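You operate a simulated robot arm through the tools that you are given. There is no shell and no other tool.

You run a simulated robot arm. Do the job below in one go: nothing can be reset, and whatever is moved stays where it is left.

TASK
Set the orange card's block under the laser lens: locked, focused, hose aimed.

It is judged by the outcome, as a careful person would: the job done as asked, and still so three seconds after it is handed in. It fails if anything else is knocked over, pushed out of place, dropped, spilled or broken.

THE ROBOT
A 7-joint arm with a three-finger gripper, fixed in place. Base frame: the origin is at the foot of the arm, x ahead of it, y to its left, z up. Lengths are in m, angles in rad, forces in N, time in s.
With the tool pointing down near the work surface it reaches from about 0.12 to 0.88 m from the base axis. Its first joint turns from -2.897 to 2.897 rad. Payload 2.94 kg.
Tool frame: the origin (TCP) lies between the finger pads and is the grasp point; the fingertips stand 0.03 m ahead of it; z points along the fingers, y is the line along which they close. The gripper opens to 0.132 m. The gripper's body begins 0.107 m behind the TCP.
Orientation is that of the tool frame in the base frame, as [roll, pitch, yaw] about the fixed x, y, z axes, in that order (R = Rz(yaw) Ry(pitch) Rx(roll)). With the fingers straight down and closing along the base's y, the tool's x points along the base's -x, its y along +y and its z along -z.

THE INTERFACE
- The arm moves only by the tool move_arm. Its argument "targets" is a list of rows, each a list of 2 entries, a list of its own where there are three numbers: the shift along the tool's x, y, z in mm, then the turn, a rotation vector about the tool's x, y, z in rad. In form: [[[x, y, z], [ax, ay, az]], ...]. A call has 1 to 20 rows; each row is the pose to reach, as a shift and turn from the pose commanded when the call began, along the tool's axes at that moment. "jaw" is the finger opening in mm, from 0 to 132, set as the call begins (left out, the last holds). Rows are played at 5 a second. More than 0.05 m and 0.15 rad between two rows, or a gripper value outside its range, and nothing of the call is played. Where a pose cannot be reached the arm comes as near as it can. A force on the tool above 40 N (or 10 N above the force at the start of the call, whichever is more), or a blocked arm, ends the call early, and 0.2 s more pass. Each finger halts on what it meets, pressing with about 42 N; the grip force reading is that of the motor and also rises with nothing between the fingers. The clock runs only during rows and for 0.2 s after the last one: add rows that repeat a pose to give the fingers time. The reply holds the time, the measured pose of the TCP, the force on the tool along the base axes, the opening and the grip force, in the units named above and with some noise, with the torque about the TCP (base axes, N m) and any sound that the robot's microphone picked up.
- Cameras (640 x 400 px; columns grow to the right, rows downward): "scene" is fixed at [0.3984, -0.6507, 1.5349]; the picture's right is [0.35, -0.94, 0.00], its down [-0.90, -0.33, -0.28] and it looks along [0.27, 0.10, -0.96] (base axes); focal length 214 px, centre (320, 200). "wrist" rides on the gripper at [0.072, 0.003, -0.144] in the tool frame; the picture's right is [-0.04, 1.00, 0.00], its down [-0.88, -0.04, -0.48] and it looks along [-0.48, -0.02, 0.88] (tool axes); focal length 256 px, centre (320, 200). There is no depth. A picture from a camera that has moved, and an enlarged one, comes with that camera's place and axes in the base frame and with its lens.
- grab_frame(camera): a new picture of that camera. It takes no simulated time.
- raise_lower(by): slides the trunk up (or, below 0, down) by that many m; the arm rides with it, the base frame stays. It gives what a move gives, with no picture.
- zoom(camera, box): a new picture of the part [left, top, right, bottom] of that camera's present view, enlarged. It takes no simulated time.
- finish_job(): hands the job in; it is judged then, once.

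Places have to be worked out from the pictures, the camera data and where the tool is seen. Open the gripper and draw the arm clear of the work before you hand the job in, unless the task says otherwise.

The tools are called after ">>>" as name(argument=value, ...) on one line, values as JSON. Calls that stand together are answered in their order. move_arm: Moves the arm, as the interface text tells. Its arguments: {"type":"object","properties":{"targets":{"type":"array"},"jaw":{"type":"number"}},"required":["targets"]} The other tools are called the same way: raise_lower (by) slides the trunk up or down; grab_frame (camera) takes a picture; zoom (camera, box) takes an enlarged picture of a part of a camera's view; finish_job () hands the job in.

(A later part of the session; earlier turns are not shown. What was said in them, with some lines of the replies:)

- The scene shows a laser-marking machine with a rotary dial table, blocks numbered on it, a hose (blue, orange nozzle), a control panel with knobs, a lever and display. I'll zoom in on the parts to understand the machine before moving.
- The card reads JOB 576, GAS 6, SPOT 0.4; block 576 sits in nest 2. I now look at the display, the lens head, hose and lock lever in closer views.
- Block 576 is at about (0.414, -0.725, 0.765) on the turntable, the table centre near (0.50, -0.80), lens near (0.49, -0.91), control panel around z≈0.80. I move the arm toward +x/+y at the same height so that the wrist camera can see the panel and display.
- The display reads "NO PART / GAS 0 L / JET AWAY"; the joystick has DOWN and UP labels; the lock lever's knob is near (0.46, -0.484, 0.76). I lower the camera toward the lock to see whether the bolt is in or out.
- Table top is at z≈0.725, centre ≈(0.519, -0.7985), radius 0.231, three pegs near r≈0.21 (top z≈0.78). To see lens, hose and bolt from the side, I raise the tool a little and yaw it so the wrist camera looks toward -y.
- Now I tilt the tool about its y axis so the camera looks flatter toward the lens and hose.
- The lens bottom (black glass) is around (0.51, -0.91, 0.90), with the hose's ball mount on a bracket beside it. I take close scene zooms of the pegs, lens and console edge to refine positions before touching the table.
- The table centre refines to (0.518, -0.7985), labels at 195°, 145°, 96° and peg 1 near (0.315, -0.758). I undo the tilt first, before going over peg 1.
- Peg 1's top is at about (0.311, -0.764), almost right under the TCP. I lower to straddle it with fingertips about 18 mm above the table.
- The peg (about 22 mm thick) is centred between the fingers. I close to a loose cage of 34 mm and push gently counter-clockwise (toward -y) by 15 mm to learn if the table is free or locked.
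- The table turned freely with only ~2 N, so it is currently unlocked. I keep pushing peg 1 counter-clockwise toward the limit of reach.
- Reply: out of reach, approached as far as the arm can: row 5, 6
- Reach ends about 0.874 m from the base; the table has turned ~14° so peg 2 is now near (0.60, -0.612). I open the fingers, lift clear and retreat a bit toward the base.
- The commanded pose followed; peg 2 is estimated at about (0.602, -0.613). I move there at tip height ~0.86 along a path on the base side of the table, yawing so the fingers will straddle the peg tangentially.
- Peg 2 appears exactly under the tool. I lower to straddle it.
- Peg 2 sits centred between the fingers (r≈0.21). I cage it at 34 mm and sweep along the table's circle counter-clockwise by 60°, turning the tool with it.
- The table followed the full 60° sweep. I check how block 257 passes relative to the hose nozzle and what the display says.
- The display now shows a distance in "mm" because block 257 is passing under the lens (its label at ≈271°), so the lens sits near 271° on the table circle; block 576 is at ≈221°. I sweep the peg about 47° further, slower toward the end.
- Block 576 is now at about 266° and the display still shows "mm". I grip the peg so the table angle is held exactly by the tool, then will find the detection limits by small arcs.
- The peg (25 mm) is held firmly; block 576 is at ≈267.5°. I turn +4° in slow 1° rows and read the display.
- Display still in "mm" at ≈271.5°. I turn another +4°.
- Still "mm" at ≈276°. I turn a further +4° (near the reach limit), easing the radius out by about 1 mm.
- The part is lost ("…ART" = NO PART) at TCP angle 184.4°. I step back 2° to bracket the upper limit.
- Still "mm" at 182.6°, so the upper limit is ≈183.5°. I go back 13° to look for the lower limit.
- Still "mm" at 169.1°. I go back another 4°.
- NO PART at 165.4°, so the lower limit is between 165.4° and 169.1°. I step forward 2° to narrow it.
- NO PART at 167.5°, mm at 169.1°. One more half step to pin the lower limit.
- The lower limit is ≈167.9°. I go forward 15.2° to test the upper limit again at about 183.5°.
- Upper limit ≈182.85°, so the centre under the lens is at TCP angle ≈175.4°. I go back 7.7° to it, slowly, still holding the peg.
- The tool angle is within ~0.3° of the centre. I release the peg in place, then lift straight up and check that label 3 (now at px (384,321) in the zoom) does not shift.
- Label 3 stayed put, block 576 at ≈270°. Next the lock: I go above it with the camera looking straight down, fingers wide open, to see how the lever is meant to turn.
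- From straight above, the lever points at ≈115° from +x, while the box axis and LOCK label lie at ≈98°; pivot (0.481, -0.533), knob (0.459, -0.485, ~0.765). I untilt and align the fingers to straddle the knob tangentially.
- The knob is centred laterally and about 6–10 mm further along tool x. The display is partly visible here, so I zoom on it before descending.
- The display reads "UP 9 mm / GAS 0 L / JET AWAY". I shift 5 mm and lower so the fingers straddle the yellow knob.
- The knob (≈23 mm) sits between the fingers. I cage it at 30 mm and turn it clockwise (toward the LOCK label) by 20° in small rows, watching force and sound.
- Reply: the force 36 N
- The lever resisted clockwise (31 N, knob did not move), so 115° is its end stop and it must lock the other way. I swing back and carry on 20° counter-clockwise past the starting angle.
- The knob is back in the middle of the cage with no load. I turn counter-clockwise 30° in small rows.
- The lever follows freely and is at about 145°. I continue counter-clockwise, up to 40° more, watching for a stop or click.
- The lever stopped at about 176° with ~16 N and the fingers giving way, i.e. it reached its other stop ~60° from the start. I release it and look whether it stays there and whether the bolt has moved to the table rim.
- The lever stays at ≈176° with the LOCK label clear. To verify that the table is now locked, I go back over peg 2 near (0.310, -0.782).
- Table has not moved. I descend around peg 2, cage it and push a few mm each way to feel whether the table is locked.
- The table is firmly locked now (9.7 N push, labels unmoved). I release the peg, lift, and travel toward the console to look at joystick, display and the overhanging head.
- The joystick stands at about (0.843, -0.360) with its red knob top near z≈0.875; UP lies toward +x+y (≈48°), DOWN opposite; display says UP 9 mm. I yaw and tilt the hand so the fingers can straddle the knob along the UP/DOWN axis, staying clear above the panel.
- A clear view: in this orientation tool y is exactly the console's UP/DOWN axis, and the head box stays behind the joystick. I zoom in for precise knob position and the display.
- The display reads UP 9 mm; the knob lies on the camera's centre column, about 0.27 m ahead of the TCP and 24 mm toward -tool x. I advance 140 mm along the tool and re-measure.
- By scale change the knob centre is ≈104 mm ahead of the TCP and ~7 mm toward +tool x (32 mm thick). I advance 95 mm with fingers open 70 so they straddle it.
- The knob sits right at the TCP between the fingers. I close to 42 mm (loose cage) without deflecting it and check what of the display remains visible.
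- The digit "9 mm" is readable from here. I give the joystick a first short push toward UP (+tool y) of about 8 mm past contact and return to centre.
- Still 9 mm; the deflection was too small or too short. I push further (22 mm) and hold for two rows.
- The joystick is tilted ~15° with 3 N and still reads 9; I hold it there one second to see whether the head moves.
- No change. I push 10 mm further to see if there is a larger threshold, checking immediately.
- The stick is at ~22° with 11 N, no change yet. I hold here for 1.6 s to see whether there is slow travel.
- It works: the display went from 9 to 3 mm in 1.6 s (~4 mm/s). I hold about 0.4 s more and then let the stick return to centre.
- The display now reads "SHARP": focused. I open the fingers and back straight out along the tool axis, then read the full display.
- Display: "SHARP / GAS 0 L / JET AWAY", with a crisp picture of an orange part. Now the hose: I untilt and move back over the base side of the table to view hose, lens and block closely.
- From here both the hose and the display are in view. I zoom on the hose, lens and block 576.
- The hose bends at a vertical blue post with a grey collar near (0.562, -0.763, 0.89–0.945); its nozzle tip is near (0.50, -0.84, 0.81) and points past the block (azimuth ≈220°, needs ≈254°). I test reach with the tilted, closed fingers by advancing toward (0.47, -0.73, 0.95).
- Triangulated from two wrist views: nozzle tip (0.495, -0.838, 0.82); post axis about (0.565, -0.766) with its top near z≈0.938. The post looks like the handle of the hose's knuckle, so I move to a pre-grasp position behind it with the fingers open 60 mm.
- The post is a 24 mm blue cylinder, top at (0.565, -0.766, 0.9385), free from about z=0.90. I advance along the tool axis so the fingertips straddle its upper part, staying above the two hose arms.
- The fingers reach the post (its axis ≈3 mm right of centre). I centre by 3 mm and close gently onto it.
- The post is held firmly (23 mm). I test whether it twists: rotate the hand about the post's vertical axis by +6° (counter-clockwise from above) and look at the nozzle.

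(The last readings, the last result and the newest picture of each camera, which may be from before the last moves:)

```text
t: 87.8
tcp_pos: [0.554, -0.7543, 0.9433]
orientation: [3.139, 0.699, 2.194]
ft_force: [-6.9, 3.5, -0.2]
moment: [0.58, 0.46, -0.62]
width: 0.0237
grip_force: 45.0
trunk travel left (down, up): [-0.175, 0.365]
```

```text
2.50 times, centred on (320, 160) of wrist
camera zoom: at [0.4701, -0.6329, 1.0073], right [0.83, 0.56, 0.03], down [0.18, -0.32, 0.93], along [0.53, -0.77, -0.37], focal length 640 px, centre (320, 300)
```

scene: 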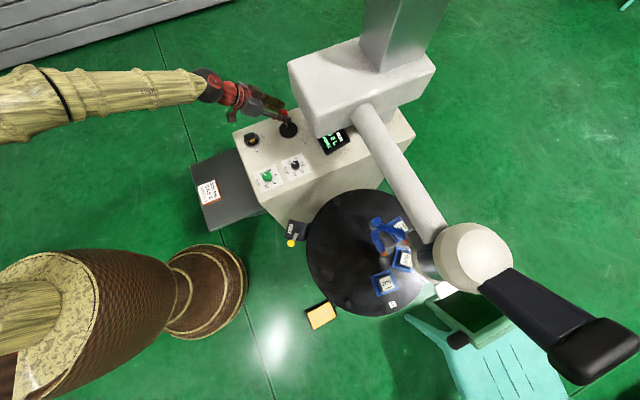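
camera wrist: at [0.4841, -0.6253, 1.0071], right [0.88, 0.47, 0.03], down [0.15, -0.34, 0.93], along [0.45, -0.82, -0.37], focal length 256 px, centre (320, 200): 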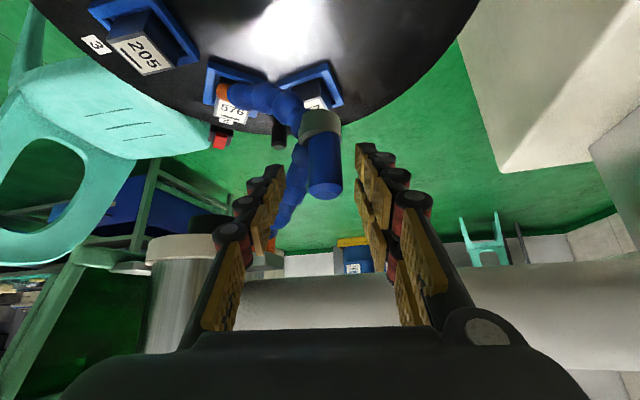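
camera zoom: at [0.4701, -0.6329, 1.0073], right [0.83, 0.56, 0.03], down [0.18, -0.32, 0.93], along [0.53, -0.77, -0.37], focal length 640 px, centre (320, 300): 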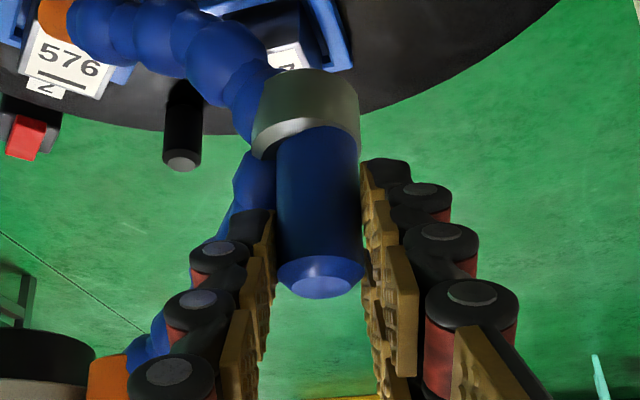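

The nozzle hardly followed the twist (the pads slip at ~0.6 N·m). I test the other possibility: swing the post sideways 8 mm about the orange base mount, (-0.93, 0.37) direction.

>>> move_arm(targets=[[[2.6, -2.1, -2.2], [0, 0, 0]], [[5.2, -4.3, -4.4], [0, 0, 0]], [[5.2, -4.3, -4.4], [0, 0, 0]]])

>>> zoom(camera="scene", box=[340, 190, 460, 290])

```text
t: 88.6
tcp_pos: [0.5478, -0.753, 0.9442]
orientation: [-3.142, 0.7, 2.197]
ft_force: [2.6, -10.0, -5.9]
moment: [-0.83, -0.28, 0.3]
width: 0.0232
grip_force: 44.6
trunk travel left (down, up): [-0.175, 0.365]
```

```text
4.00 times, centred on (400, 240) of scene
camera zoom: at [0.3984, -0.6507, 1.5349], right [0.35, -0.94, 0.0], down [-0.9, -0.33, -0.28], along [0.27, 0.1, -0.96], focal length 858 px, centre (0, 40)
```

zoom: 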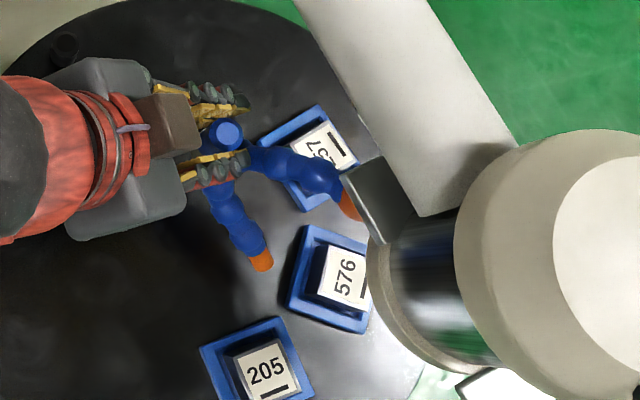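

The post moved ~6 mm with about 12 N and the nozzle turned with it: the whole hose swivels about the orange base mount near (0.538, -0.852). I loosen to a 32 mm cage and re-yaw the hand about the post so that its fingers will push along the swing arc.

>>> move_arm(targets=[[[0, 0, 0], [0, 0, 0]], [[0, 0, 0], [0, 0, 0]], [[-0.2, 1.5, 0.2], [0.0645, 0, 0.0764]], [[-0.3, 2.9, 0.3], [0.129, 0, 0.1528]], [[-0.5, 4.4, 0.5], [0.1935, 0, 0.2292]], [[-0.5, 4.4, 0.5], [0.1935, 0, 0.2292]]], jaw=32)

>>> grab_frame(camera="wrist")

>>> zoom(camera="wrist", box=[220, 80, 420, 240])

>>> zoom(camera="scene", box=[340, 190, 460, 290])

```text
t: 90.0
tcp_pos: [0.5516, -0.7493, 0.9437]
orientation: [-3.139, 0.701, 1.896]
ft_force: [0.2, 0.2, -0.4]
moment: [-0.02, -0.02, -0.01]
width: 0.032
grip_force: 0.0
trunk travel left (down, up): [-0.175, 0.365]
```

```text
taken
camera wrist: at [0.5074, -0.6091, 1.0071], right [0.96, 0.29, 0.03], down [0.08, -0.36, 0.93], along [0.28, -0.89, -0.37], focal length 256 px, centre (320, 200)
```

wrist: 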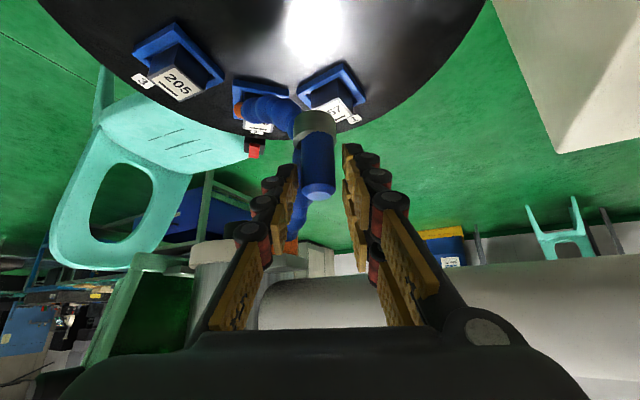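

```text
2.50 times, centred on (320, 160) of wrist
camera zoom: at [0.5074, -0.6091, 1.0071], right [0.96, 0.29, 0.03], down [0.08, -0.36, 0.93], along [0.28, -0.89, -0.37], focal length 640 px, centre (320, 300)
```

zoom: 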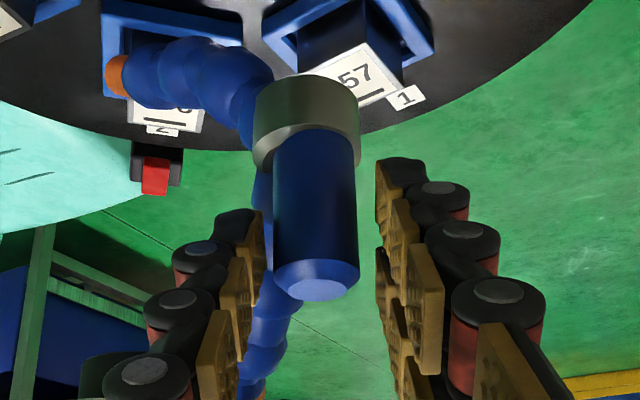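

```text
4.00 times, centred on (400, 240) of scene
camera zoom: at [0.3984, -0.6507, 1.5349], right [0.35, -0.94, 0.0], down [-0.9, -0.33, -0.28], along [0.27, 0.1, -0.96], focal length 858 px, centre (0, 40)
```

zoom: 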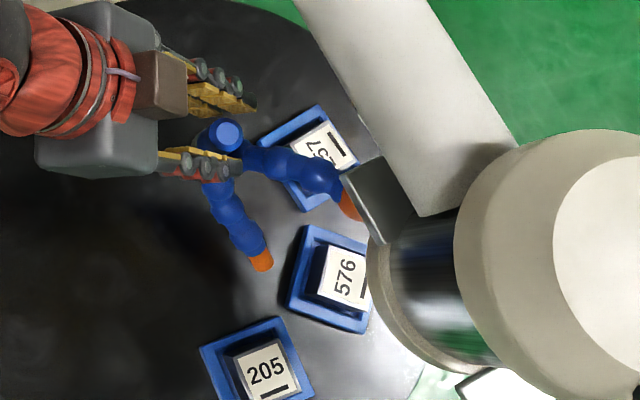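

The post stayed where I left it (friction holds) at ≈78° around the mount. I tighten the cage to 27 mm and sweep 15° counter-clockwise along the arc.

>>> move_arm(targets=[[[0, 0, 0], [0, 0, 0]], [[1.4, -3.5, -1.2], [0, 0, 0]], [[2.8, -6.9, -2.4], [0, 0, 0]], [[4.0, -10.5, -3.4], [0, 0, 0]], [[5.2, -14.1, -4.4], [0, 0, 0]], [[6.1, -17.8, -5.2], [0, 0, 0]], [[7.0, -21.5, -5.9], [0, 0, 0]]], jaw=27)

>>> zoom(camera="wrist", box=[220, 80, 420, 240])

>>> zoom(camera="scene", box=[340, 190, 460, 290])

>>> zoom(camera="scene", box=[310, 120, 360, 160])

```text
t: 91.6
tcp_pos: [0.5307, -0.7473, 0.9426]
orientation: [-3.141, 0.699, 1.897]
ft_force: [-0.3, 1.1, 0.6]
moment: [-0.01, 0.0, -0.01]
width: 0.0274
grip_force: 0.3
trunk travel left (down, up): [-0.175, 0.365]
```

```text
2.50 times, centred on (320, 160) of wrist
camera zoom: at [0.4845, -0.606, 1.0056], right [0.96, 0.29, 0.03], down [0.08, -0.36, 0.93], along [0.28, -0.89, -0.37], focal length 640 px, centre (320, 300)
```

zoom: 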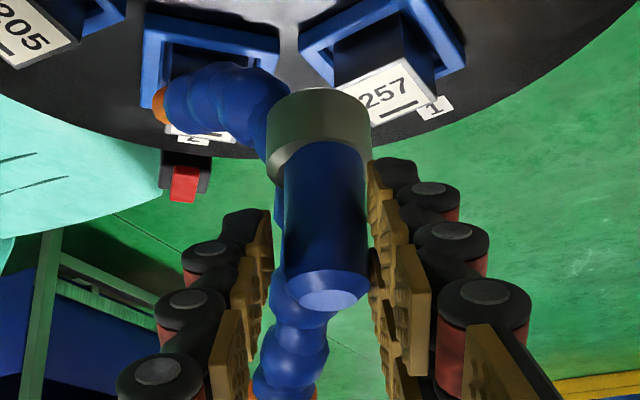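

```text
4.00 times, centred on (400, 240) of scene
camera zoom: at [0.3984, -0.6507, 1.5349], right [0.35, -0.94, 0.0], down [-0.9, -0.33, -0.28], along [0.27, 0.1, -0.96], focal length 858 px, centre (0, 40)
```

zoom: 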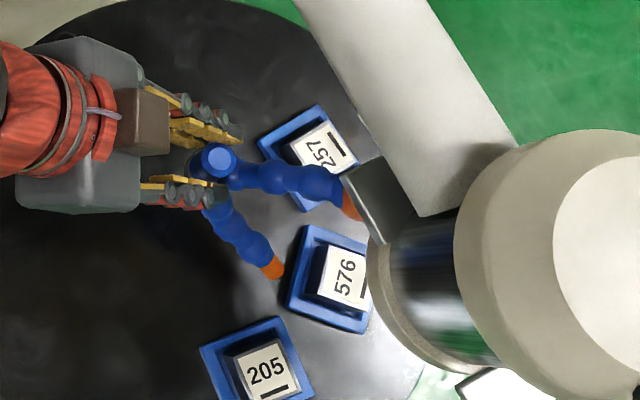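

```text
10.00 times, centred on (335, 140) of scene
camera zoom: at [0.3984, -0.6507, 1.5349], right [0.35, -0.94, 0.0], down [-0.9, -0.33, -0.28], along [0.27, 0.1, -0.96], focal length 2145 px, centre (170, 800)
```

zoom: 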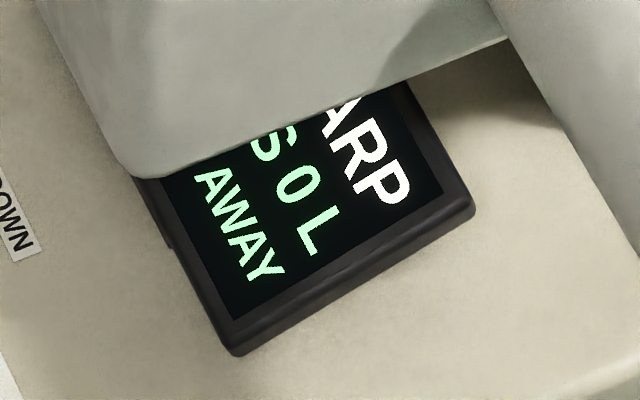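

The hose swings cleanly about its mount and the scene view shows the display's "AWAY". I sweep another 15°.

>>> move_arm(targets=[[[1.0, -3.9, -0.8], [0, 0, 0]], [[1.6, -7.7, -1.2], [0, 0, 0]], [[1.9, -11.5, -1.5], [0, 0, 0]], [[2.2, -15.4, -1.8], [0, 0, 0]], [[2.5, -19.2, -2.0], [0, 0, 0]], [[2.6, -23.1, -2.1], [0, 0, 0]]])

>>> zoom(camera="wrist", box=[220, 80, 420, 240])

>>> zoom(camera="scene", box=[340, 190, 460, 290])

>>> zoom(camera="scene", box=[310, 120, 360, 160])

```text
t: 93.0
tcp_pos: [0.5074, -0.7505, 0.943]
orientation: [-3.141, 0.699, 1.898]
ft_force: [0.7, 0.0, -0.6]
moment: [-0.01, 0.0, -0.01]
width: 0.0278
grip_force: 1.3
trunk travel left (down, up): [-0.175, 0.365]
```

```text
2.50 times, centred on (320, 160) of wrist
camera zoom: at [0.4612, -0.6106, 1.0058], right [0.96, 0.29, 0.03], down [0.08, -0.36, 0.93], along [0.28, -0.89, -0.37], focal length 640 px, centre (320, 300)
```

zoom: 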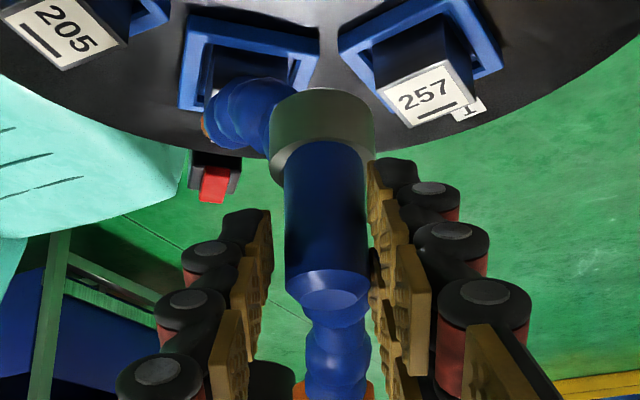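

```text
4.00 times, centred on (400, 240) of scene
camera zoom: at [0.3984, -0.6507, 1.5349], right [0.35, -0.94, 0.0], down [-0.9, -0.33, -0.28], along [0.27, 0.1, -0.96], focal length 858 px, centre (0, 40)
```

zoom: 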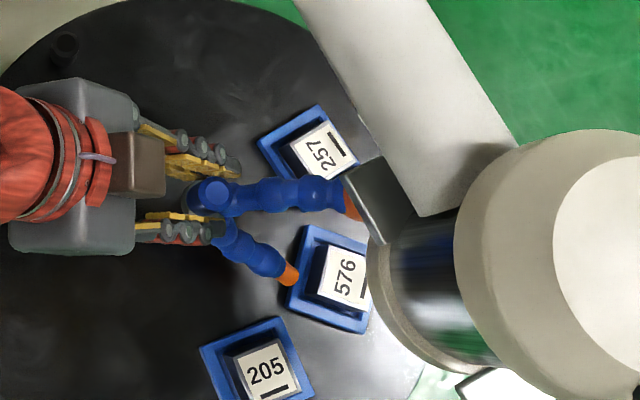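

```text
10.00 times, centred on (335, 140) of scene
camera zoom: at [0.3984, -0.6507, 1.5349], right [0.35, -0.94, 0.0], down [-0.9, -0.33, -0.28], along [0.27, 0.1, -0.96], focal length 2145 px, centre (170, 800)
```

zoom: 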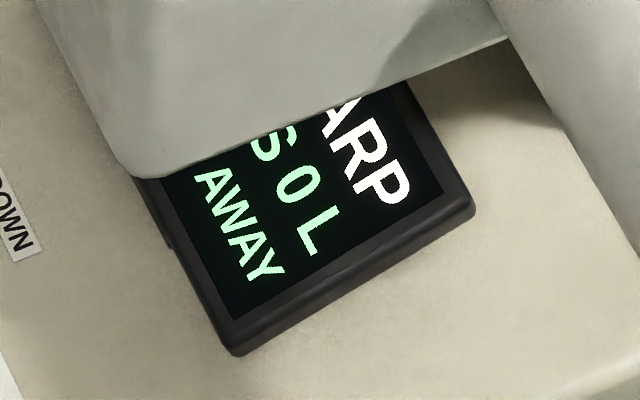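

The nozzle now points just beside block 576; more rotation is needed. I sweep another 15°.

>>> move_arm(targets=[[[0.2, -3.9, 0], [0, 0, 0]], [[0, -7.8, 0.2], [0, 0, 0]], [[-0.4, -11.7, 0.4], [0, 0, 0]], [[-0.8, -15.6, 0.7], [0, 0, 0]], [[-1.4, -19.4, 1.2], [0, 0, 0]], [[-2.0, -23.3, 1.7], [0, 0, 0]]])

>>> zoom(camera="wrist", box=[220, 80, 420, 240])

>>> zoom(camera="scene", box=[340, 190, 460, 290])

>>> zoom(camera="scene", box=[310, 120, 360, 160])

```text
t: 94.4
tcp_pos: [0.4848, -0.7599, 0.9431]
orientation: [3.141, 0.699, 1.897]
ft_force: [0.7, -0.3, -0.3]
moment: [0.0, 0.0, 0.01]
width: 0.0274
grip_force: 0.2
trunk travel left (down, up): [-0.175, 0.365]
```

```text
2.50 times, centred on (320, 160) of wrist
camera zoom: at [0.439, -0.6204, 1.0071], right [0.96, 0.29, 0.03], down [0.08, -0.36, 0.93], along [0.28, -0.89, -0.37], focal length 640 px, centre (320, 300)
```

zoom: 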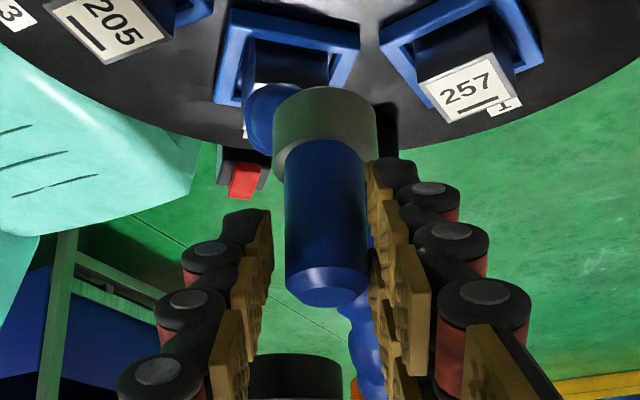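

```text
4.00 times, centred on (400, 240) of scene
camera zoom: at [0.3984, -0.6507, 1.5349], right [0.35, -0.94, 0.0], down [-0.9, -0.33, -0.28], along [0.27, 0.1, -0.96], focal length 858 px, centre (0, 40)
```

zoom: 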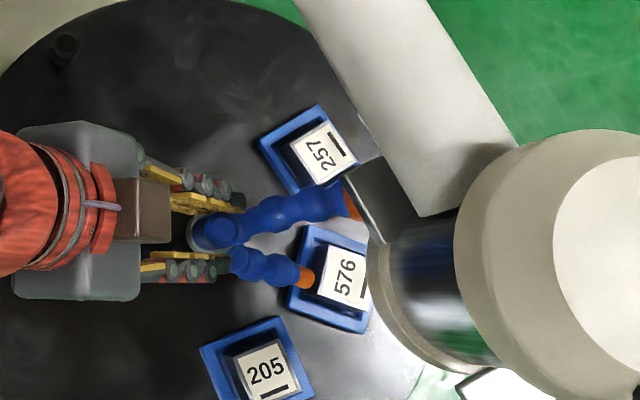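

```text
10.00 times, centred on (335, 140) of scene
camera zoom: at [0.3984, -0.6507, 1.5349], right [0.35, -0.94, 0.0], down [-0.9, -0.33, -0.28], along [0.27, 0.1, -0.96], focal length 2145 px, centre (170, 800)
```

zoom: 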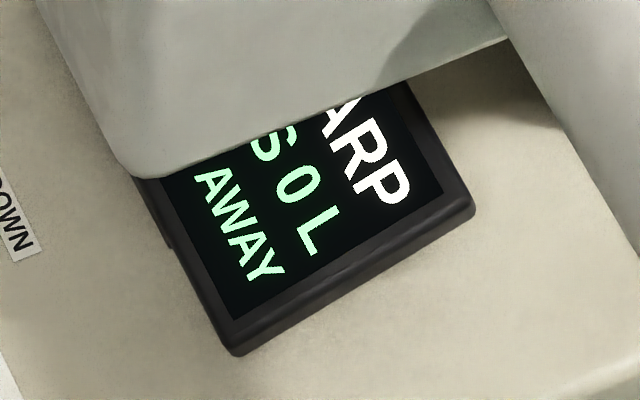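

The nozzle is now over the pocket's edge, pointing a little below the block's centre in the scene view; display still AWAY. I sweep a further 8° slowly.

>>> move_arm(targets=[[[-0.6, -3.0, 0.5], [0, 0, 0]], [[-1.3, -6.1, 1.1], [0, 0, 0]], [[-2.1, -9.0, 1.8], [0, 0, 0]], [[-3.0, -11.9, 2.5], [0, 0, 0]]])

>>> zoom(camera="scene", box=[340, 190, 460, 290])

>>> zoom(camera="scene", box=[310, 120, 360, 160])

```text
t: 95.4
tcp_pos: [0.4748, -0.7677, 0.9444]
orientation: [3.141, 0.699, 1.897]
ft_force: [-0.1, -0.4, -0.1]
moment: [0.02, 0.01, -0.02]
width: 0.0274
grip_force: 0.1
trunk travel left (down, up): [-0.175, 0.365]
```

```text
4.00 times, centred on (400, 240) of scene
camera zoom: at [0.3984, -0.6507, 1.5349], right [0.35, -0.94, 0.0], down [-0.9, -0.33, -0.28], along [0.27, 0.1, -0.96], focal length 858 px, centre (0, 40)
```

zoom: 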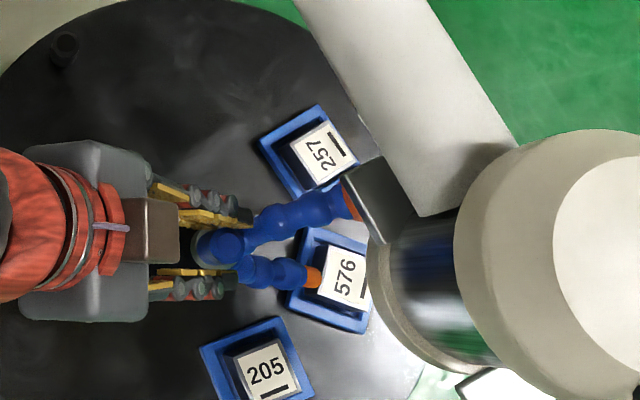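

```text
10.00 times, centred on (335, 140) of scene
camera zoom: at [0.3984, -0.6507, 1.5349], right [0.35, -0.94, 0.0], down [-0.9, -0.33, -0.28], along [0.27, 0.1, -0.96], focal length 2145 px, centre (170, 800)
```

zoom: 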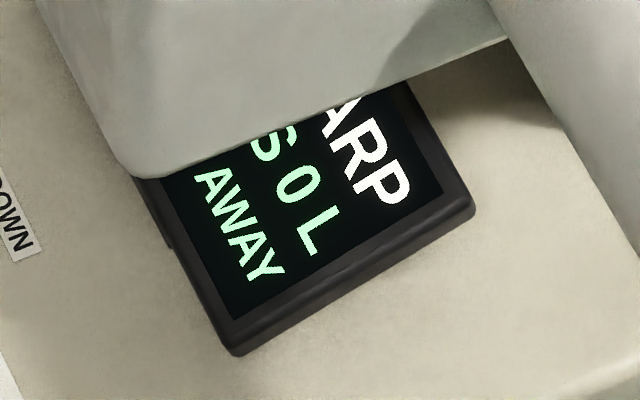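

Still AWAY but closer. I continue by 4°, then read again.

>>> move_arm(targets=[[[-1.0, -2.9, 0.8], [0, 0, 0]], [[-2.0, -5.8, 1.7], [0, 0, 0]]])

>>> zoom(camera="scene", box=[310, 120, 360, 160])

>>> zoom(camera="scene", box=[380, 230, 440, 280])

```text
t: 96.0
tcp_pos: [0.4722, -0.7713, 0.9448]
orientation: [-3.14, 0.7, 1.896]
ft_force: [0.6, 0.0, 0.1]
moment: [-0.01, 0.01, 0.0]
width: 0.0276
grip_force: 0.1
trunk travel left (down, up): [-0.175, 0.365]
```

```text
10.00 times, centred on (335, 140) of scene
camera zoom: at [0.3984, -0.6507, 1.5349], right [0.35, -0.94, 0.0], down [-0.9, -0.33, -0.28], along [0.27, 0.1, -0.96], focal length 2145 px, centre (170, 800)
```

zoom: 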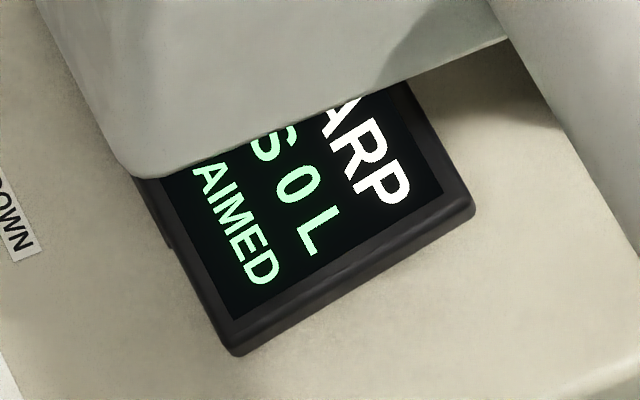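

```text
8.00 times, centred on (410, 255) of scene
camera zoom: at [0.3984, -0.6507, 1.5349], right [0.35, -0.94, 0.0], down [-0.9, -0.33, -0.28], along [0.27, 0.1, -0.96], focal length 1716 px, centre (-400, -240)
```

zoom: 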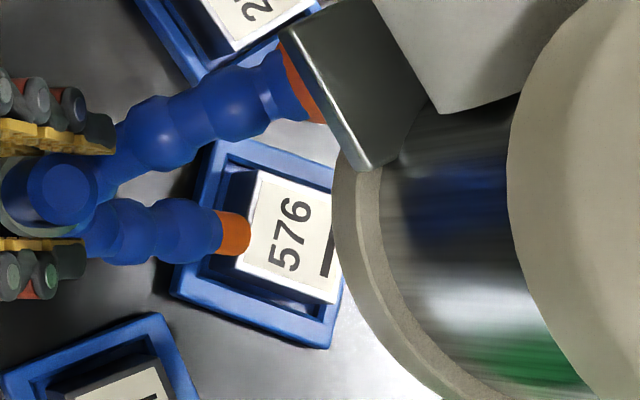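

The display now says "JET AIMED". I go 3° further to check how wide the aimed window is, so I can leave the nozzle in its middle.

>>> move_arm(targets=[[[-0.9, -2.0, 0.7], [0, 0, 0]], [[-1.7, -4.1, 1.4], [0, 0, 0]]])

>>> zoom(camera="scene", box=[310, 120, 360, 160])

>>> zoom(camera="scene", box=[380, 230, 440, 280])

```text
t: 96.6
tcp_pos: [0.4674, -0.7761, 0.9445]
orientation: [3.14, 0.699, 1.897]
ft_force: [0.9, 0.6, -0.6]
moment: [0.03, -0.02, -0.02]
width: 0.0275
grip_force: 0.1
trunk travel left (down, up): [-0.175, 0.365]
```

```text
10.00 times, centred on (335, 140) of scene
camera zoom: at [0.3984, -0.6507, 1.5349], right [0.35, -0.94, 0.0], down [-0.9, -0.33, -0.28], along [0.27, 0.1, -0.96], focal length 2145 px, centre (170, 800)
```

zoom: 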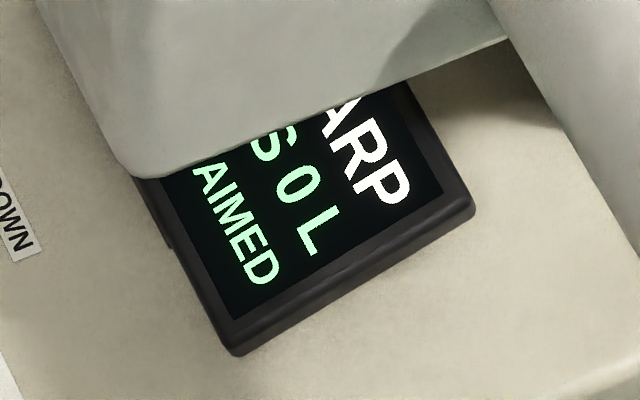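

```text
8.00 times, centred on (410, 255) of scene
camera zoom: at [0.3984, -0.6507, 1.5349], right [0.35, -0.94, 0.0], down [-0.9, -0.33, -0.28], along [0.27, 0.1, -0.96], focal length 1716 px, centre (-400, -240)
```

zoom: 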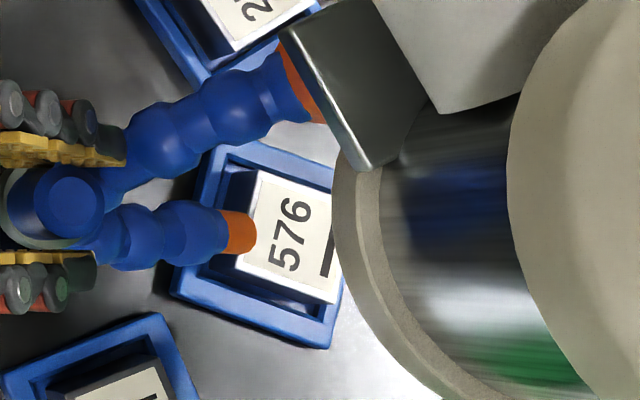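

Still AIMED. One more 3° to find the far edge of the window.

>>> move_arm(targets=[[[-0.9, -2.0, 0.8], [0, 0, 0]], [[-1.9, -4.0, 1.6], [0, 0, 0]]])

>>> zoom(camera="scene", box=[310, 120, 360, 160])

>>> zoom(camera="scene", box=[380, 230, 440, 280])

```text
t: 97.2
tcp_pos: [0.4639, -0.7796, 0.945]
orientation: [3.141, 0.699, 1.898]
ft_force: [0.5, 0.4, -0.9]
moment: [0.0, -0.03, 0.0]
width: 0.0277
grip_force: 0.0
trunk travel left (down, up): [-0.175, 0.365]
```

```text
10.00 times, centred on (335, 140) of scene
camera zoom: at [0.3984, -0.6507, 1.5349], right [0.35, -0.94, 0.0], down [-0.9, -0.33, -0.28], along [0.27, 0.1, -0.96], focal length 2145 px, centre (170, 800)
```

zoom: 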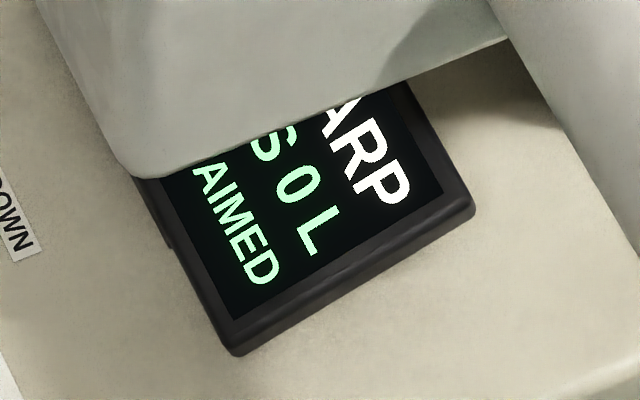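

```text
8.00 times, centred on (410, 255) of scene
camera zoom: at [0.3984, -0.6507, 1.5349], right [0.35, -0.94, 0.0], down [-0.9, -0.33, -0.28], along [0.27, 0.1, -0.96], focal length 1716 px, centre (-400, -240)
```

zoom: 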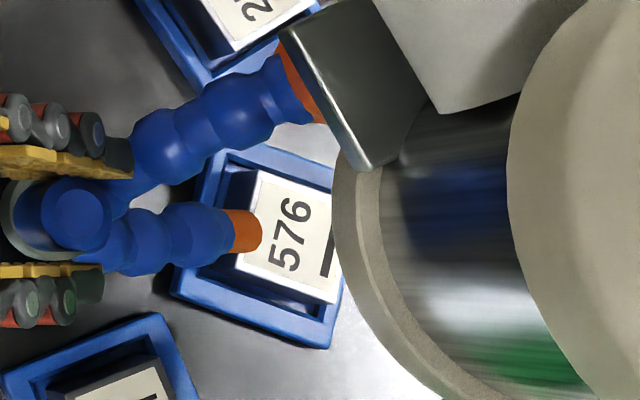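

Still AIMED. I keep probing with another 3° to locate the window's upper edge.

>>> move_arm(targets=[[[-1.0, -2.0, 0.8], [0, 0, 0]], [[-2.0, -3.9, 1.7], [0, 0, 0]]])

>>> zoom(camera="scene", box=[310, 120, 360, 160])

>>> zoom(camera="wrist", box=[220, 80, 420, 240])

```text
t: 97.8
tcp_pos: [0.4636, -0.7817, 0.9441]
orientation: [-3.141, 0.699, 1.897]
ft_force: [1.6, 1.6, 0.0]
moment: [0.06, -0.05, 0.05]
width: 0.0289
grip_force: 1.4
trunk travel left (down, up): [-0.175, 0.365]
```

```text
10.00 times, centred on (335, 140) of scene
camera zoom: at [0.3984, -0.6507, 1.5349], right [0.35, -0.94, 0.0], down [-0.9, -0.33, -0.28], along [0.27, 0.1, -0.96], focal length 2145 px, centre (170, 800)
```

zoom: 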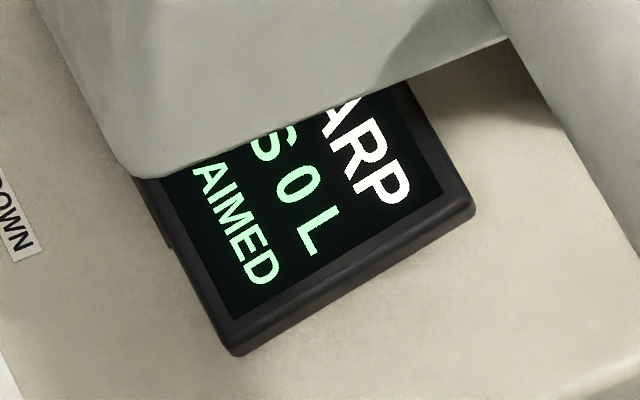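

```text
2.50 times, centred on (320, 160) of wrist
camera zoom: at [0.4182, -0.6426, 1.0078], right [0.96, 0.29, 0.03], down [0.08, -0.36, 0.93], along [0.28, -0.89, -0.37], focal length 640 px, centre (320, 300)
```

zoom: 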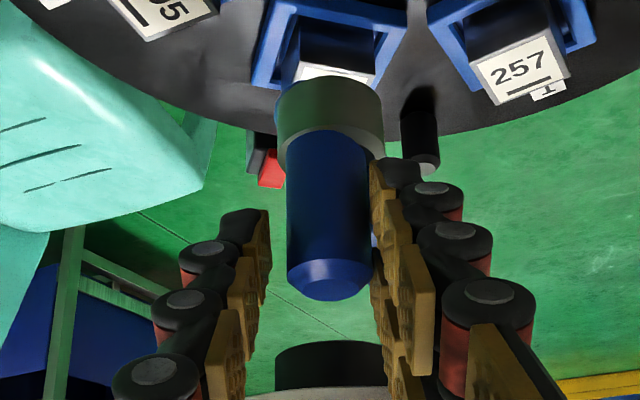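

The stick-slip shows slight resistance now (hose near its stop), still AIMED. I look at the nozzle's line to decide how far to bring it back to the middle.

>>> zoom(camera="scene", box=[380, 230, 440, 280])

>>> grab_frame(camera="wrist")

```text
8.00 times, centred on (410, 255) of scene
camera zoom: at [0.3984, -0.6507, 1.5349], right [0.35, -0.94, 0.0], down [-0.9, -0.33, -0.28], along [0.27, 0.1, -0.96], focal length 1716 px, centre (-400, -240)
```

zoom: 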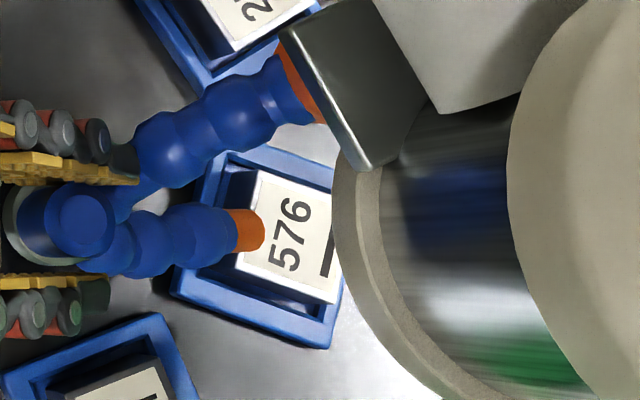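

```text
taken
camera wrist: at [0.4182, -0.6426, 1.0078], right [0.96, 0.29, 0.03], down [0.08, -0.36, 0.93], along [0.28, -0.89, -0.37], focal length 256 px, centre (320, 200)
```

wrist: 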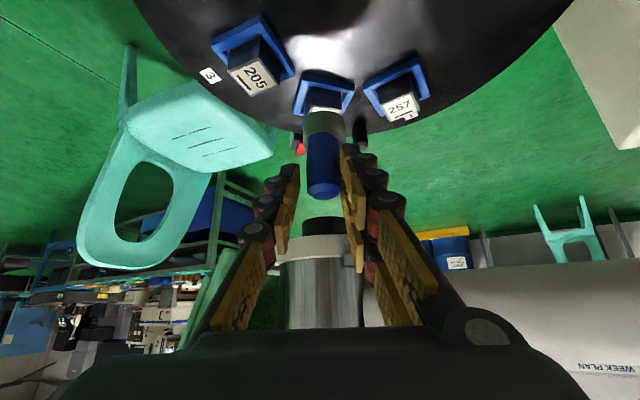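

The line now passes ≈6 mm off the block's centre; the best plan aim was about 5–6° earlier, where it was also AIMED. I move the cage back along the arc so the other finger returns the post ~5°.

>>> move_arm(targets=[[[1.4, 3.3, -1.2], [0, 0, 0]], [[2.9, 6.5, -2.4], [0, 0, 0]], [[4.4, 9.7, -3.7], [0, 0, 0]], [[5.9, 12.9, -5.0], [0, 0, 0]], [[5.9, 12.9, -5.0], [0, 0, 0]]])

>>> zoom(camera="scene", box=[380, 230, 440, 280])

>>> zoom(camera="scene", box=[310, 120, 360, 160])

>>> zoom(camera="wrist", box=[220, 80, 420, 240])

```text
t: 99.0
tcp_pos: [0.4716, -0.7719, 0.944]
orientation: [-3.14, 0.699, 1.896]
ft_force: [-1.3, 0.0, 0.9]
moment: [0.02, 0.0, -0.01]
width: 0.0276
grip_force: 0.5
trunk travel left (down, up): [-0.175, 0.365]
```

```text
8.00 times, centred on (410, 255) of scene
camera zoom: at [0.3984, -0.6507, 1.5349], right [0.35, -0.94, 0.0], down [-0.9, -0.33, -0.28], along [0.27, 0.1, -0.96], focal length 1716 px, centre (-400, -240)
```

zoom: 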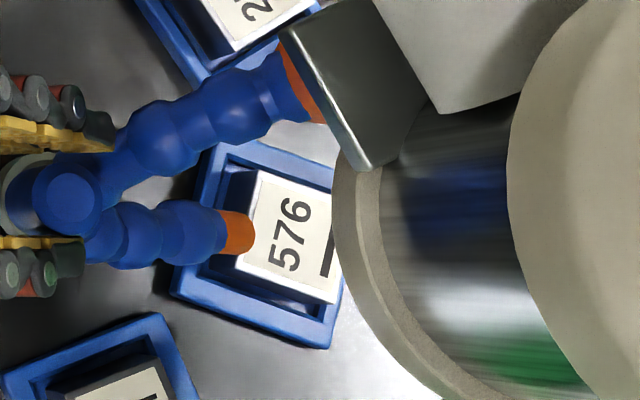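

```text
10.00 times, centred on (335, 140) of scene
camera zoom: at [0.3984, -0.6507, 1.5349], right [0.35, -0.94, 0.0], down [-0.9, -0.33, -0.28], along [0.27, 0.1, -0.96], focal length 2145 px, centre (170, 800)
```

zoom: 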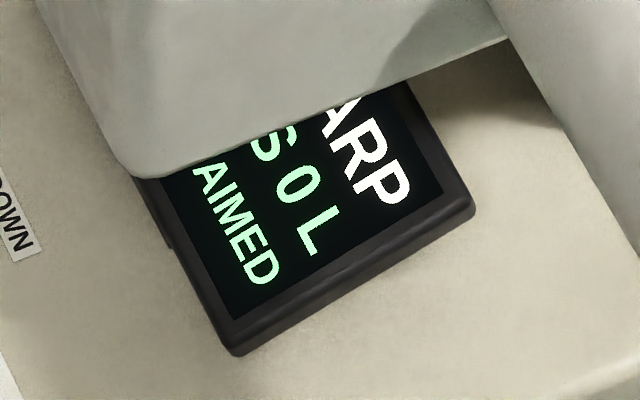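

```text
2.50 times, centred on (320, 160) of wrist
camera zoom: at [0.4265, -0.6318, 1.0073], right [0.96, 0.29, 0.03], down [0.08, -0.36, 0.93], along [0.28, -0.89, -0.37], focal length 640 px, centre (320, 300)
```

zoom: 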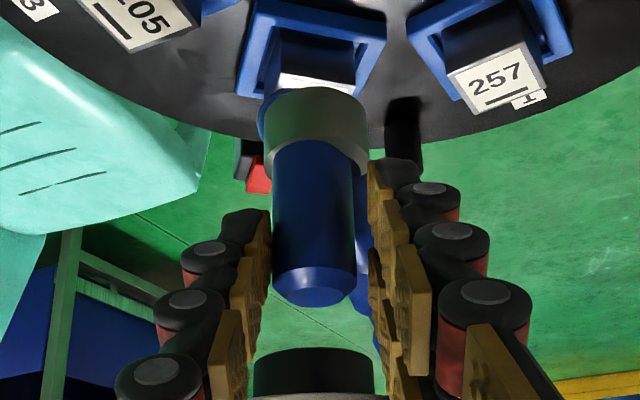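

AIMED, with the nozzle line through the block's centre. I relieve the finger by 2 mm, open, and back straight out along the tool axis.

>>> move_arm(targets=[[[0, -2, 0], [0, 0, 0]], [[0, -2, 0], [0, 0, 0]]])

>>> move_arm(targets=[[[0, 0, 0], [0, 0, 0]], [[0, 0, 0], [0, 0, 0]], [[0, 0, 0], [0, 0, 0]], [[0, 0, -15], [0, 0, 0]], [[0, 0, -40], [0, 0, 0]], [[0, 0, -70], [0, 0, 0]], [[0, 0, -105], [0, 0, 0]], [[0, 0, -140], [0, 0, 0]]], jaw=56)

>>> grab_frame(camera="wrist")

>>> zoom(camera="scene", box=[380, 230, 440, 280])

>>> zoom(camera="scene", box=[310, 120, 360, 160])

```text
t: 99.6
tcp_pos: [0.4692, -0.7736, 0.9439]
orientation: [3.141, 0.699, 1.897]
ft_force: [-0.2, 0.7, 0.5]
moment: [0.03, 0.02, -0.01]
width: 0.0271
grip_force: 0.1
trunk travel left (down, up): [-0.175, 0.365]
```

```text
t: 101.4
tcp_pos: [0.4406, -0.6894, 1.0526]
orientation: [-3.142, 0.699, 1.898]
ft_force: [0.3, -1.4, 0.0]
moment: [-0.02, -0.01, 0.02]
width: 0.0562
grip_force: 0.1
trunk travel left (down, up): [-0.175, 0.365]
```

```text
taken
camera wrist: at [0.3955, -0.5486, 1.1168], right [0.96, 0.29, 0.03], down [0.08, -0.36, 0.93], along [0.28, -0.89, -0.37], focal length 256 px, centre (320, 200)
```

wrist: 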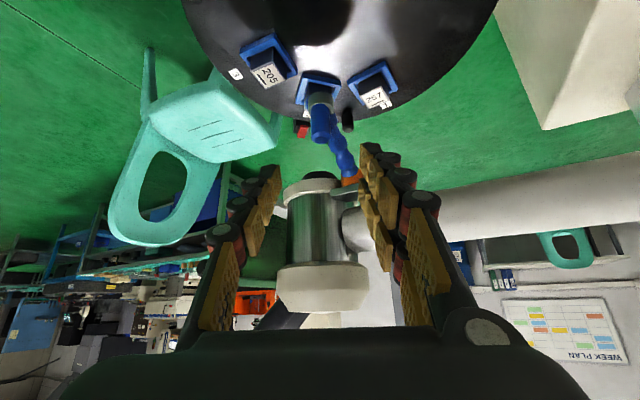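

```text
8.00 times, centred on (410, 255) of scene
camera zoom: at [0.3984, -0.6507, 1.5349], right [0.35, -0.94, 0.0], down [-0.9, -0.33, -0.28], along [0.27, 0.1, -0.96], focal length 1716 px, centre (-400, -240)
```

zoom: 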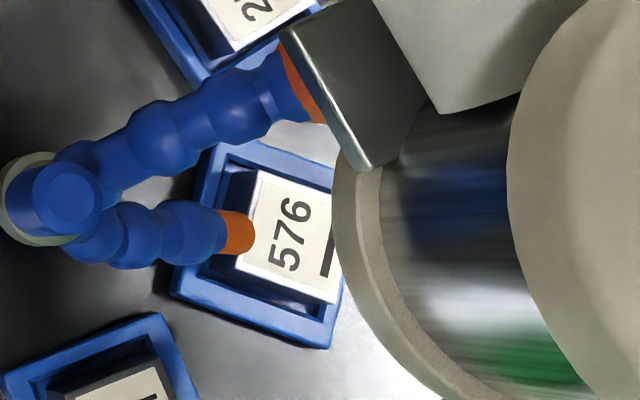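

```text
10.00 times, centred on (335, 140) of scene
camera zoom: at [0.3984, -0.6507, 1.5349], right [0.35, -0.94, 0.0], down [-0.9, -0.33, -0.28], along [0.27, 0.1, -0.96], focal length 2145 px, centre (170, 800)
```

zoom: 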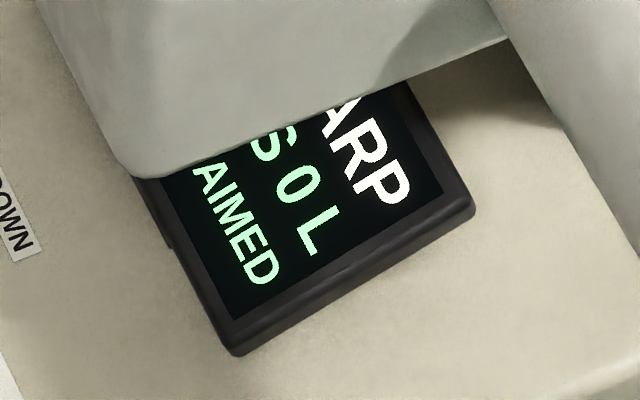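

Everything holds: AIMED and SHARP. I verify the table and lock have not shifted and take a direct look at the lens and block from the side.

>>> zoom(camera="scene", box=[350, 240, 410, 320])

>>> zoom(camera="wrist", box=[230, 60, 430, 220])

>>> zoom(camera="scene", box=[270, 210, 350, 270])

```text
5.00 times, centred on (380, 280) of scene
camera zoom: at [0.3984, -0.6507, 1.5349], right [0.35, -0.94, 0.0], down [-0.9, -0.33, -0.28], along [0.27, 0.1, -0.96], focal length 1072 px, centre (20, -200)
```

zoom: 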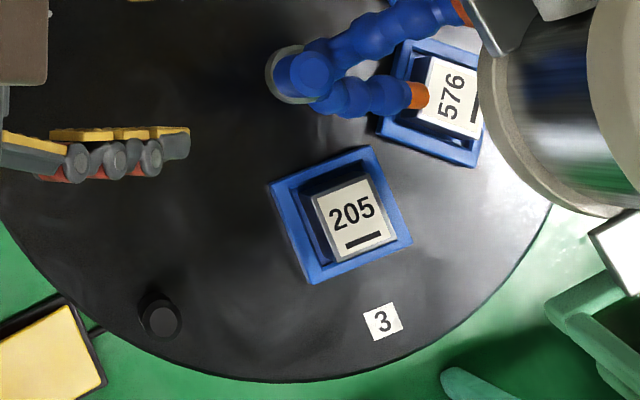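

```text
2.50 times, centred on (330, 140) of wrist
camera zoom: at [0.3955, -0.5486, 1.1168], right [0.96, 0.29, 0.03], down [0.08, -0.36, 0.93], along [0.28, -0.89, -0.37], focal length 640 px, centre (295, 350)
```

zoom: 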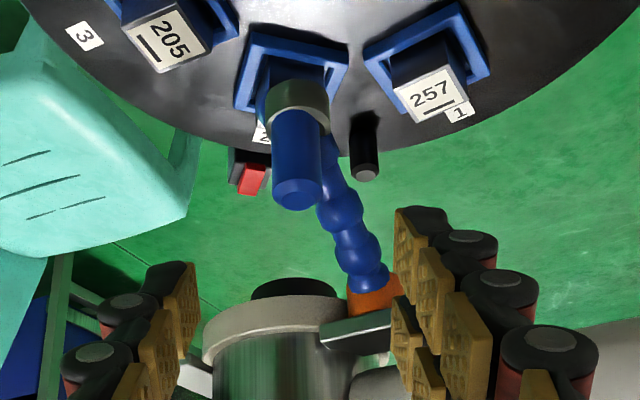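

```text
6.67 times, centred on (310, 240) of scene
camera zoom: at [0.3984, -0.6507, 1.5349], right [0.35, -0.94, 0.0], down [-0.9, -0.33, -0.28], along [0.27, 0.1, -0.96], focal length 1430 px, centre (387, -67)
```

zoom: 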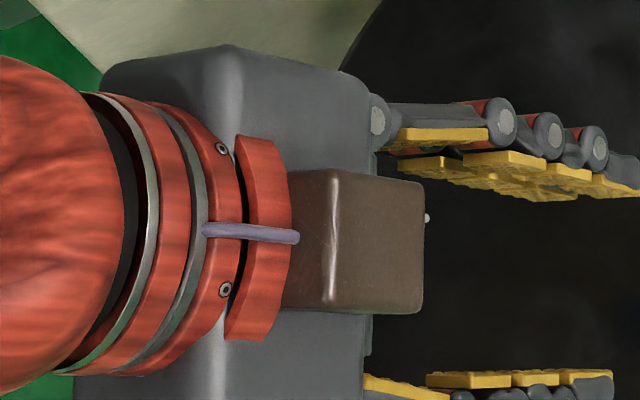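

Nothing has shifted; the lens axis (≈0.515, -0.927) and block 576 (≈0.516, -0.927) coincide. I untilt and withdraw toward the console side at safe height to read the whole display once more.

>>> move_arm(targets=[[[0, 0, 0], [0, 0.14, 0]], [[0, 0, 0], [0, 0.28, 0]], [[0, 0, 0], [0, 0.42, 0]], [[0, 0, 0], [0, 0.56, 0]], [[0, 0, 0], [0, 0.7, 0]]], jaw=100)

>>> move_arm(targets=[[[36, 22, 0], [0, 0, -0.145]], [[72, 45, 0], [0, 0, -0.29]], [[107, 67, 0], [0, 0, -0.434]], [[143, 90, 0], [0, 0, -0.579]], [[179, 112, 0], [0, 0, -0.724]], [[215, 135, 0], [0, 0, -0.869]], [[251, 157, 0], [0, 0, -1.013]], [[286, 180, 0], [0, 0, -1.158]]])

>>> grab_frame(camera="wrist")

>>> zoom(camera="wrist", box=[205, 245, 345, 335])

>>> grab_frame(camera="scene")

```text
t: 102.6
tcp_pos: [0.4419, -0.6877, 1.0499]
orientation: [3.14, -0.001, 1.9]
ft_force: [-0.5, -0.2, 0.3]
moment: [-0.04, 0.0, 0.01]
width: 0.0999
grip_force: 0.0
trunk travel left (down, up): [-0.175, 0.365]
```

```text
t: 104.4
tcp_pos: [0.5163, -0.3577, 1.0509]
orientation: [-3.142, 0.0, 3.057]
ft_force: [-0.4, -0.3, -0.4]
moment: [0.02, 0.02, -0.02]
width: 0.1003
grip_force: 0.1
trunk travel left (down, up): [-0.175, 0.365]
```

```text
taken
camera wrist: at [0.4445, -0.3498, 1.1945], right [0.13, 0.99, 0.0], down [0.87, -0.11, 0.48], along [0.47, -0.06, -0.88], focal length 256 px, centre (320, 200)
```

wrist: 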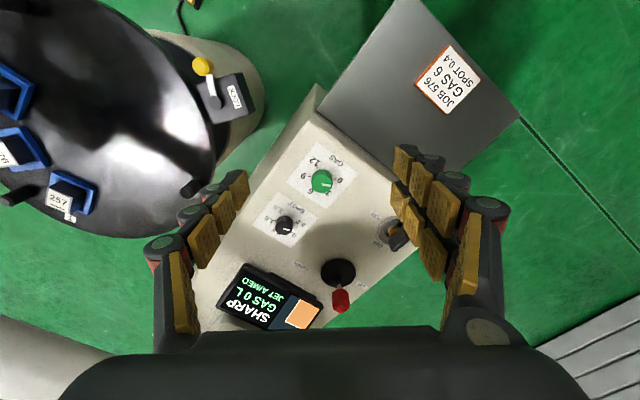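

```text
4.44 times, centred on (275, 290) of wrist
camera zoom: at [0.4445, -0.3498, 1.1945], right [0.13, 0.99, 0.0], down [0.87, -0.11, 0.48], along [0.47, -0.06, -0.88], focal length 1138 px, centre (520, -200)
```

zoom: 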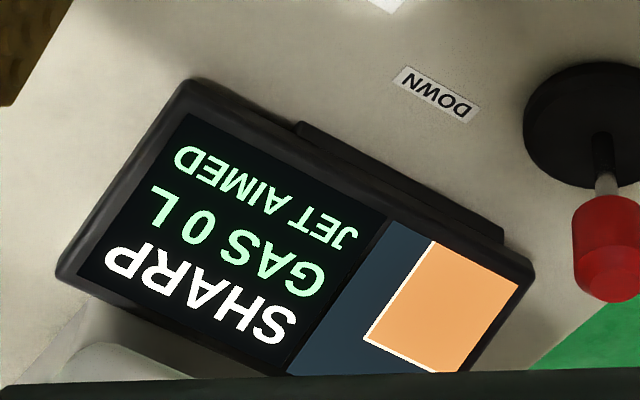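

```text
taken
```

scene: 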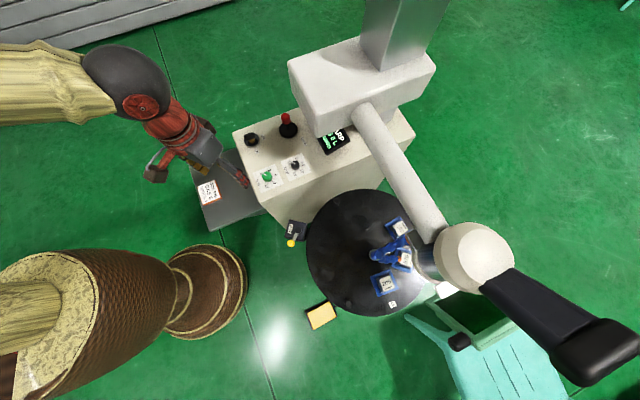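

The display reads "SHARP / GAS 0 L / JET AIMED", the lever is at its locked stop and the joystick is centred; dials and switch are untouched since only placing, locking, focusing and aiming were asked. I open the gripper fully and retract toward the base.

>>> move_arm(targets=[[[36, -3, -6], [0, 0, 0]], [[72, -6, -12], [0, 0, 0]], [[108, -9, -18], [0, 0, 0]], [[144, -12, -24], [0, 0, 0]], [[180, -15, -30], [0, 0, 0]], [[180, -15, -30], [0, 0, 0]]], jaw=132)

>>> grab_frame(camera="scene")

>>> zoom(camera="scene", box=[310, 120, 360, 160])

>>> zoom(camera="scene", box=[270, 180, 430, 330])

```text
t: 105.8
tcp_pos: [0.3374, -0.3607, 1.0814]
orientation: [-3.14, 0.0, 3.056]
ft_force: [-0.8, 0.0, 0.1]
moment: [-0.01, -0.04, 0.03]
width: 0.132
grip_force: 0.1
trunk travel left (down, up): [-0.175, 0.365]
```

```text
taken
```

scene: 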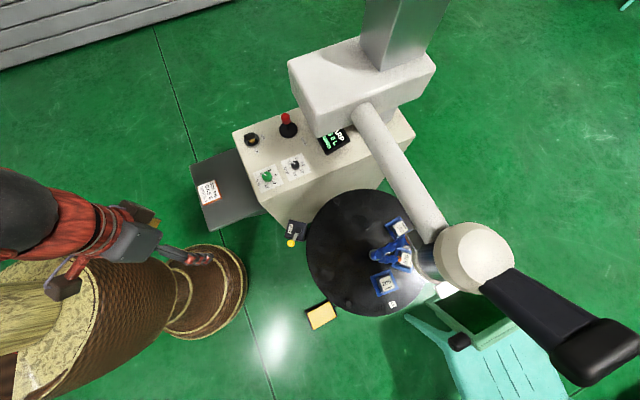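

```text
10.00 times, centred on (335, 140) of scene
camera zoom: at [0.3984, -0.6507, 1.5349], right [0.35, -0.94, 0.0], down [-0.9, -0.33, -0.28], along [0.27, 0.1, -0.96], focal length 2145 px, centre (170, 800)
```

zoom: 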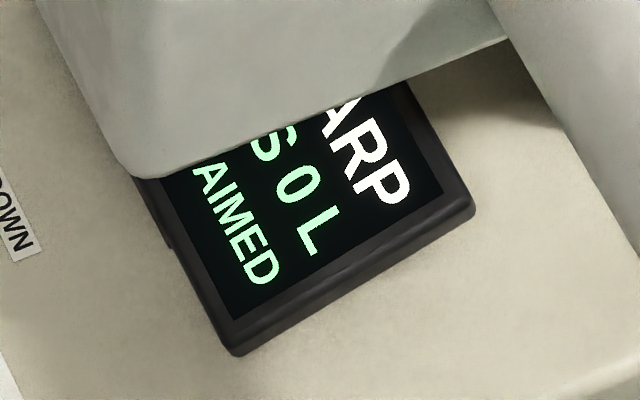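

```text
2.67 times, centred on (350, 255) of scene
camera zoom: at [0.3984, -0.6507, 1.5349], right [0.35, -0.94, 0.0], down [-0.9, -0.33, -0.28], along [0.27, 0.1, -0.96], focal length 572 px, centre (240, 53)
```

zoom: 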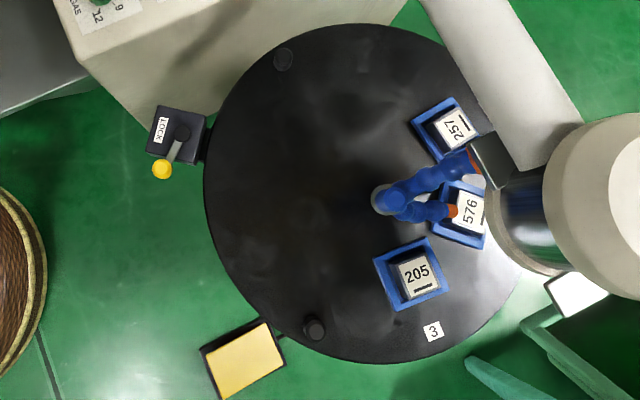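

The arm is clear with the gripper open. Block 576 is under the lens, the table resisted the push test (locked), and the display reads SHARP and AIMED, so I hand the job in.

>>> finish_job()

```text
The job is handed in.
```

The orange card's block, 576, is under the laser lens. The table is locked, the head is focused and the hose is aimed. I've handed the job in, and no result has come back yet.

- **Position:** I turned the table until block 576 sat in the middle of the range where the display detects a part. The camera views put the block within a few millimetres of the lens axis.
- **Lock:** The lock lever is at its far stop. A push of about 10 N on a table peg did not move the table, which had turned freely under about 2 N before locking.
- **Focus:** I raised the head with the joystick until the display changed from "UP 9 mm" to "SHARP".
- **Hose:** I swung the nozzle until the display changed from "JET AWAY" to "JET AIMED". It still read that after I released the hose and backed away.

I left the gas and spot dials and the ON/OFF switch as they were. The card lists GAS 6 and SPOT 0.4, but the task did not ask for those settings, so the display still shows GAS 0 L.

I saw nothing else knocked over or moved. The gripper is open and the arm is clear of the machine.
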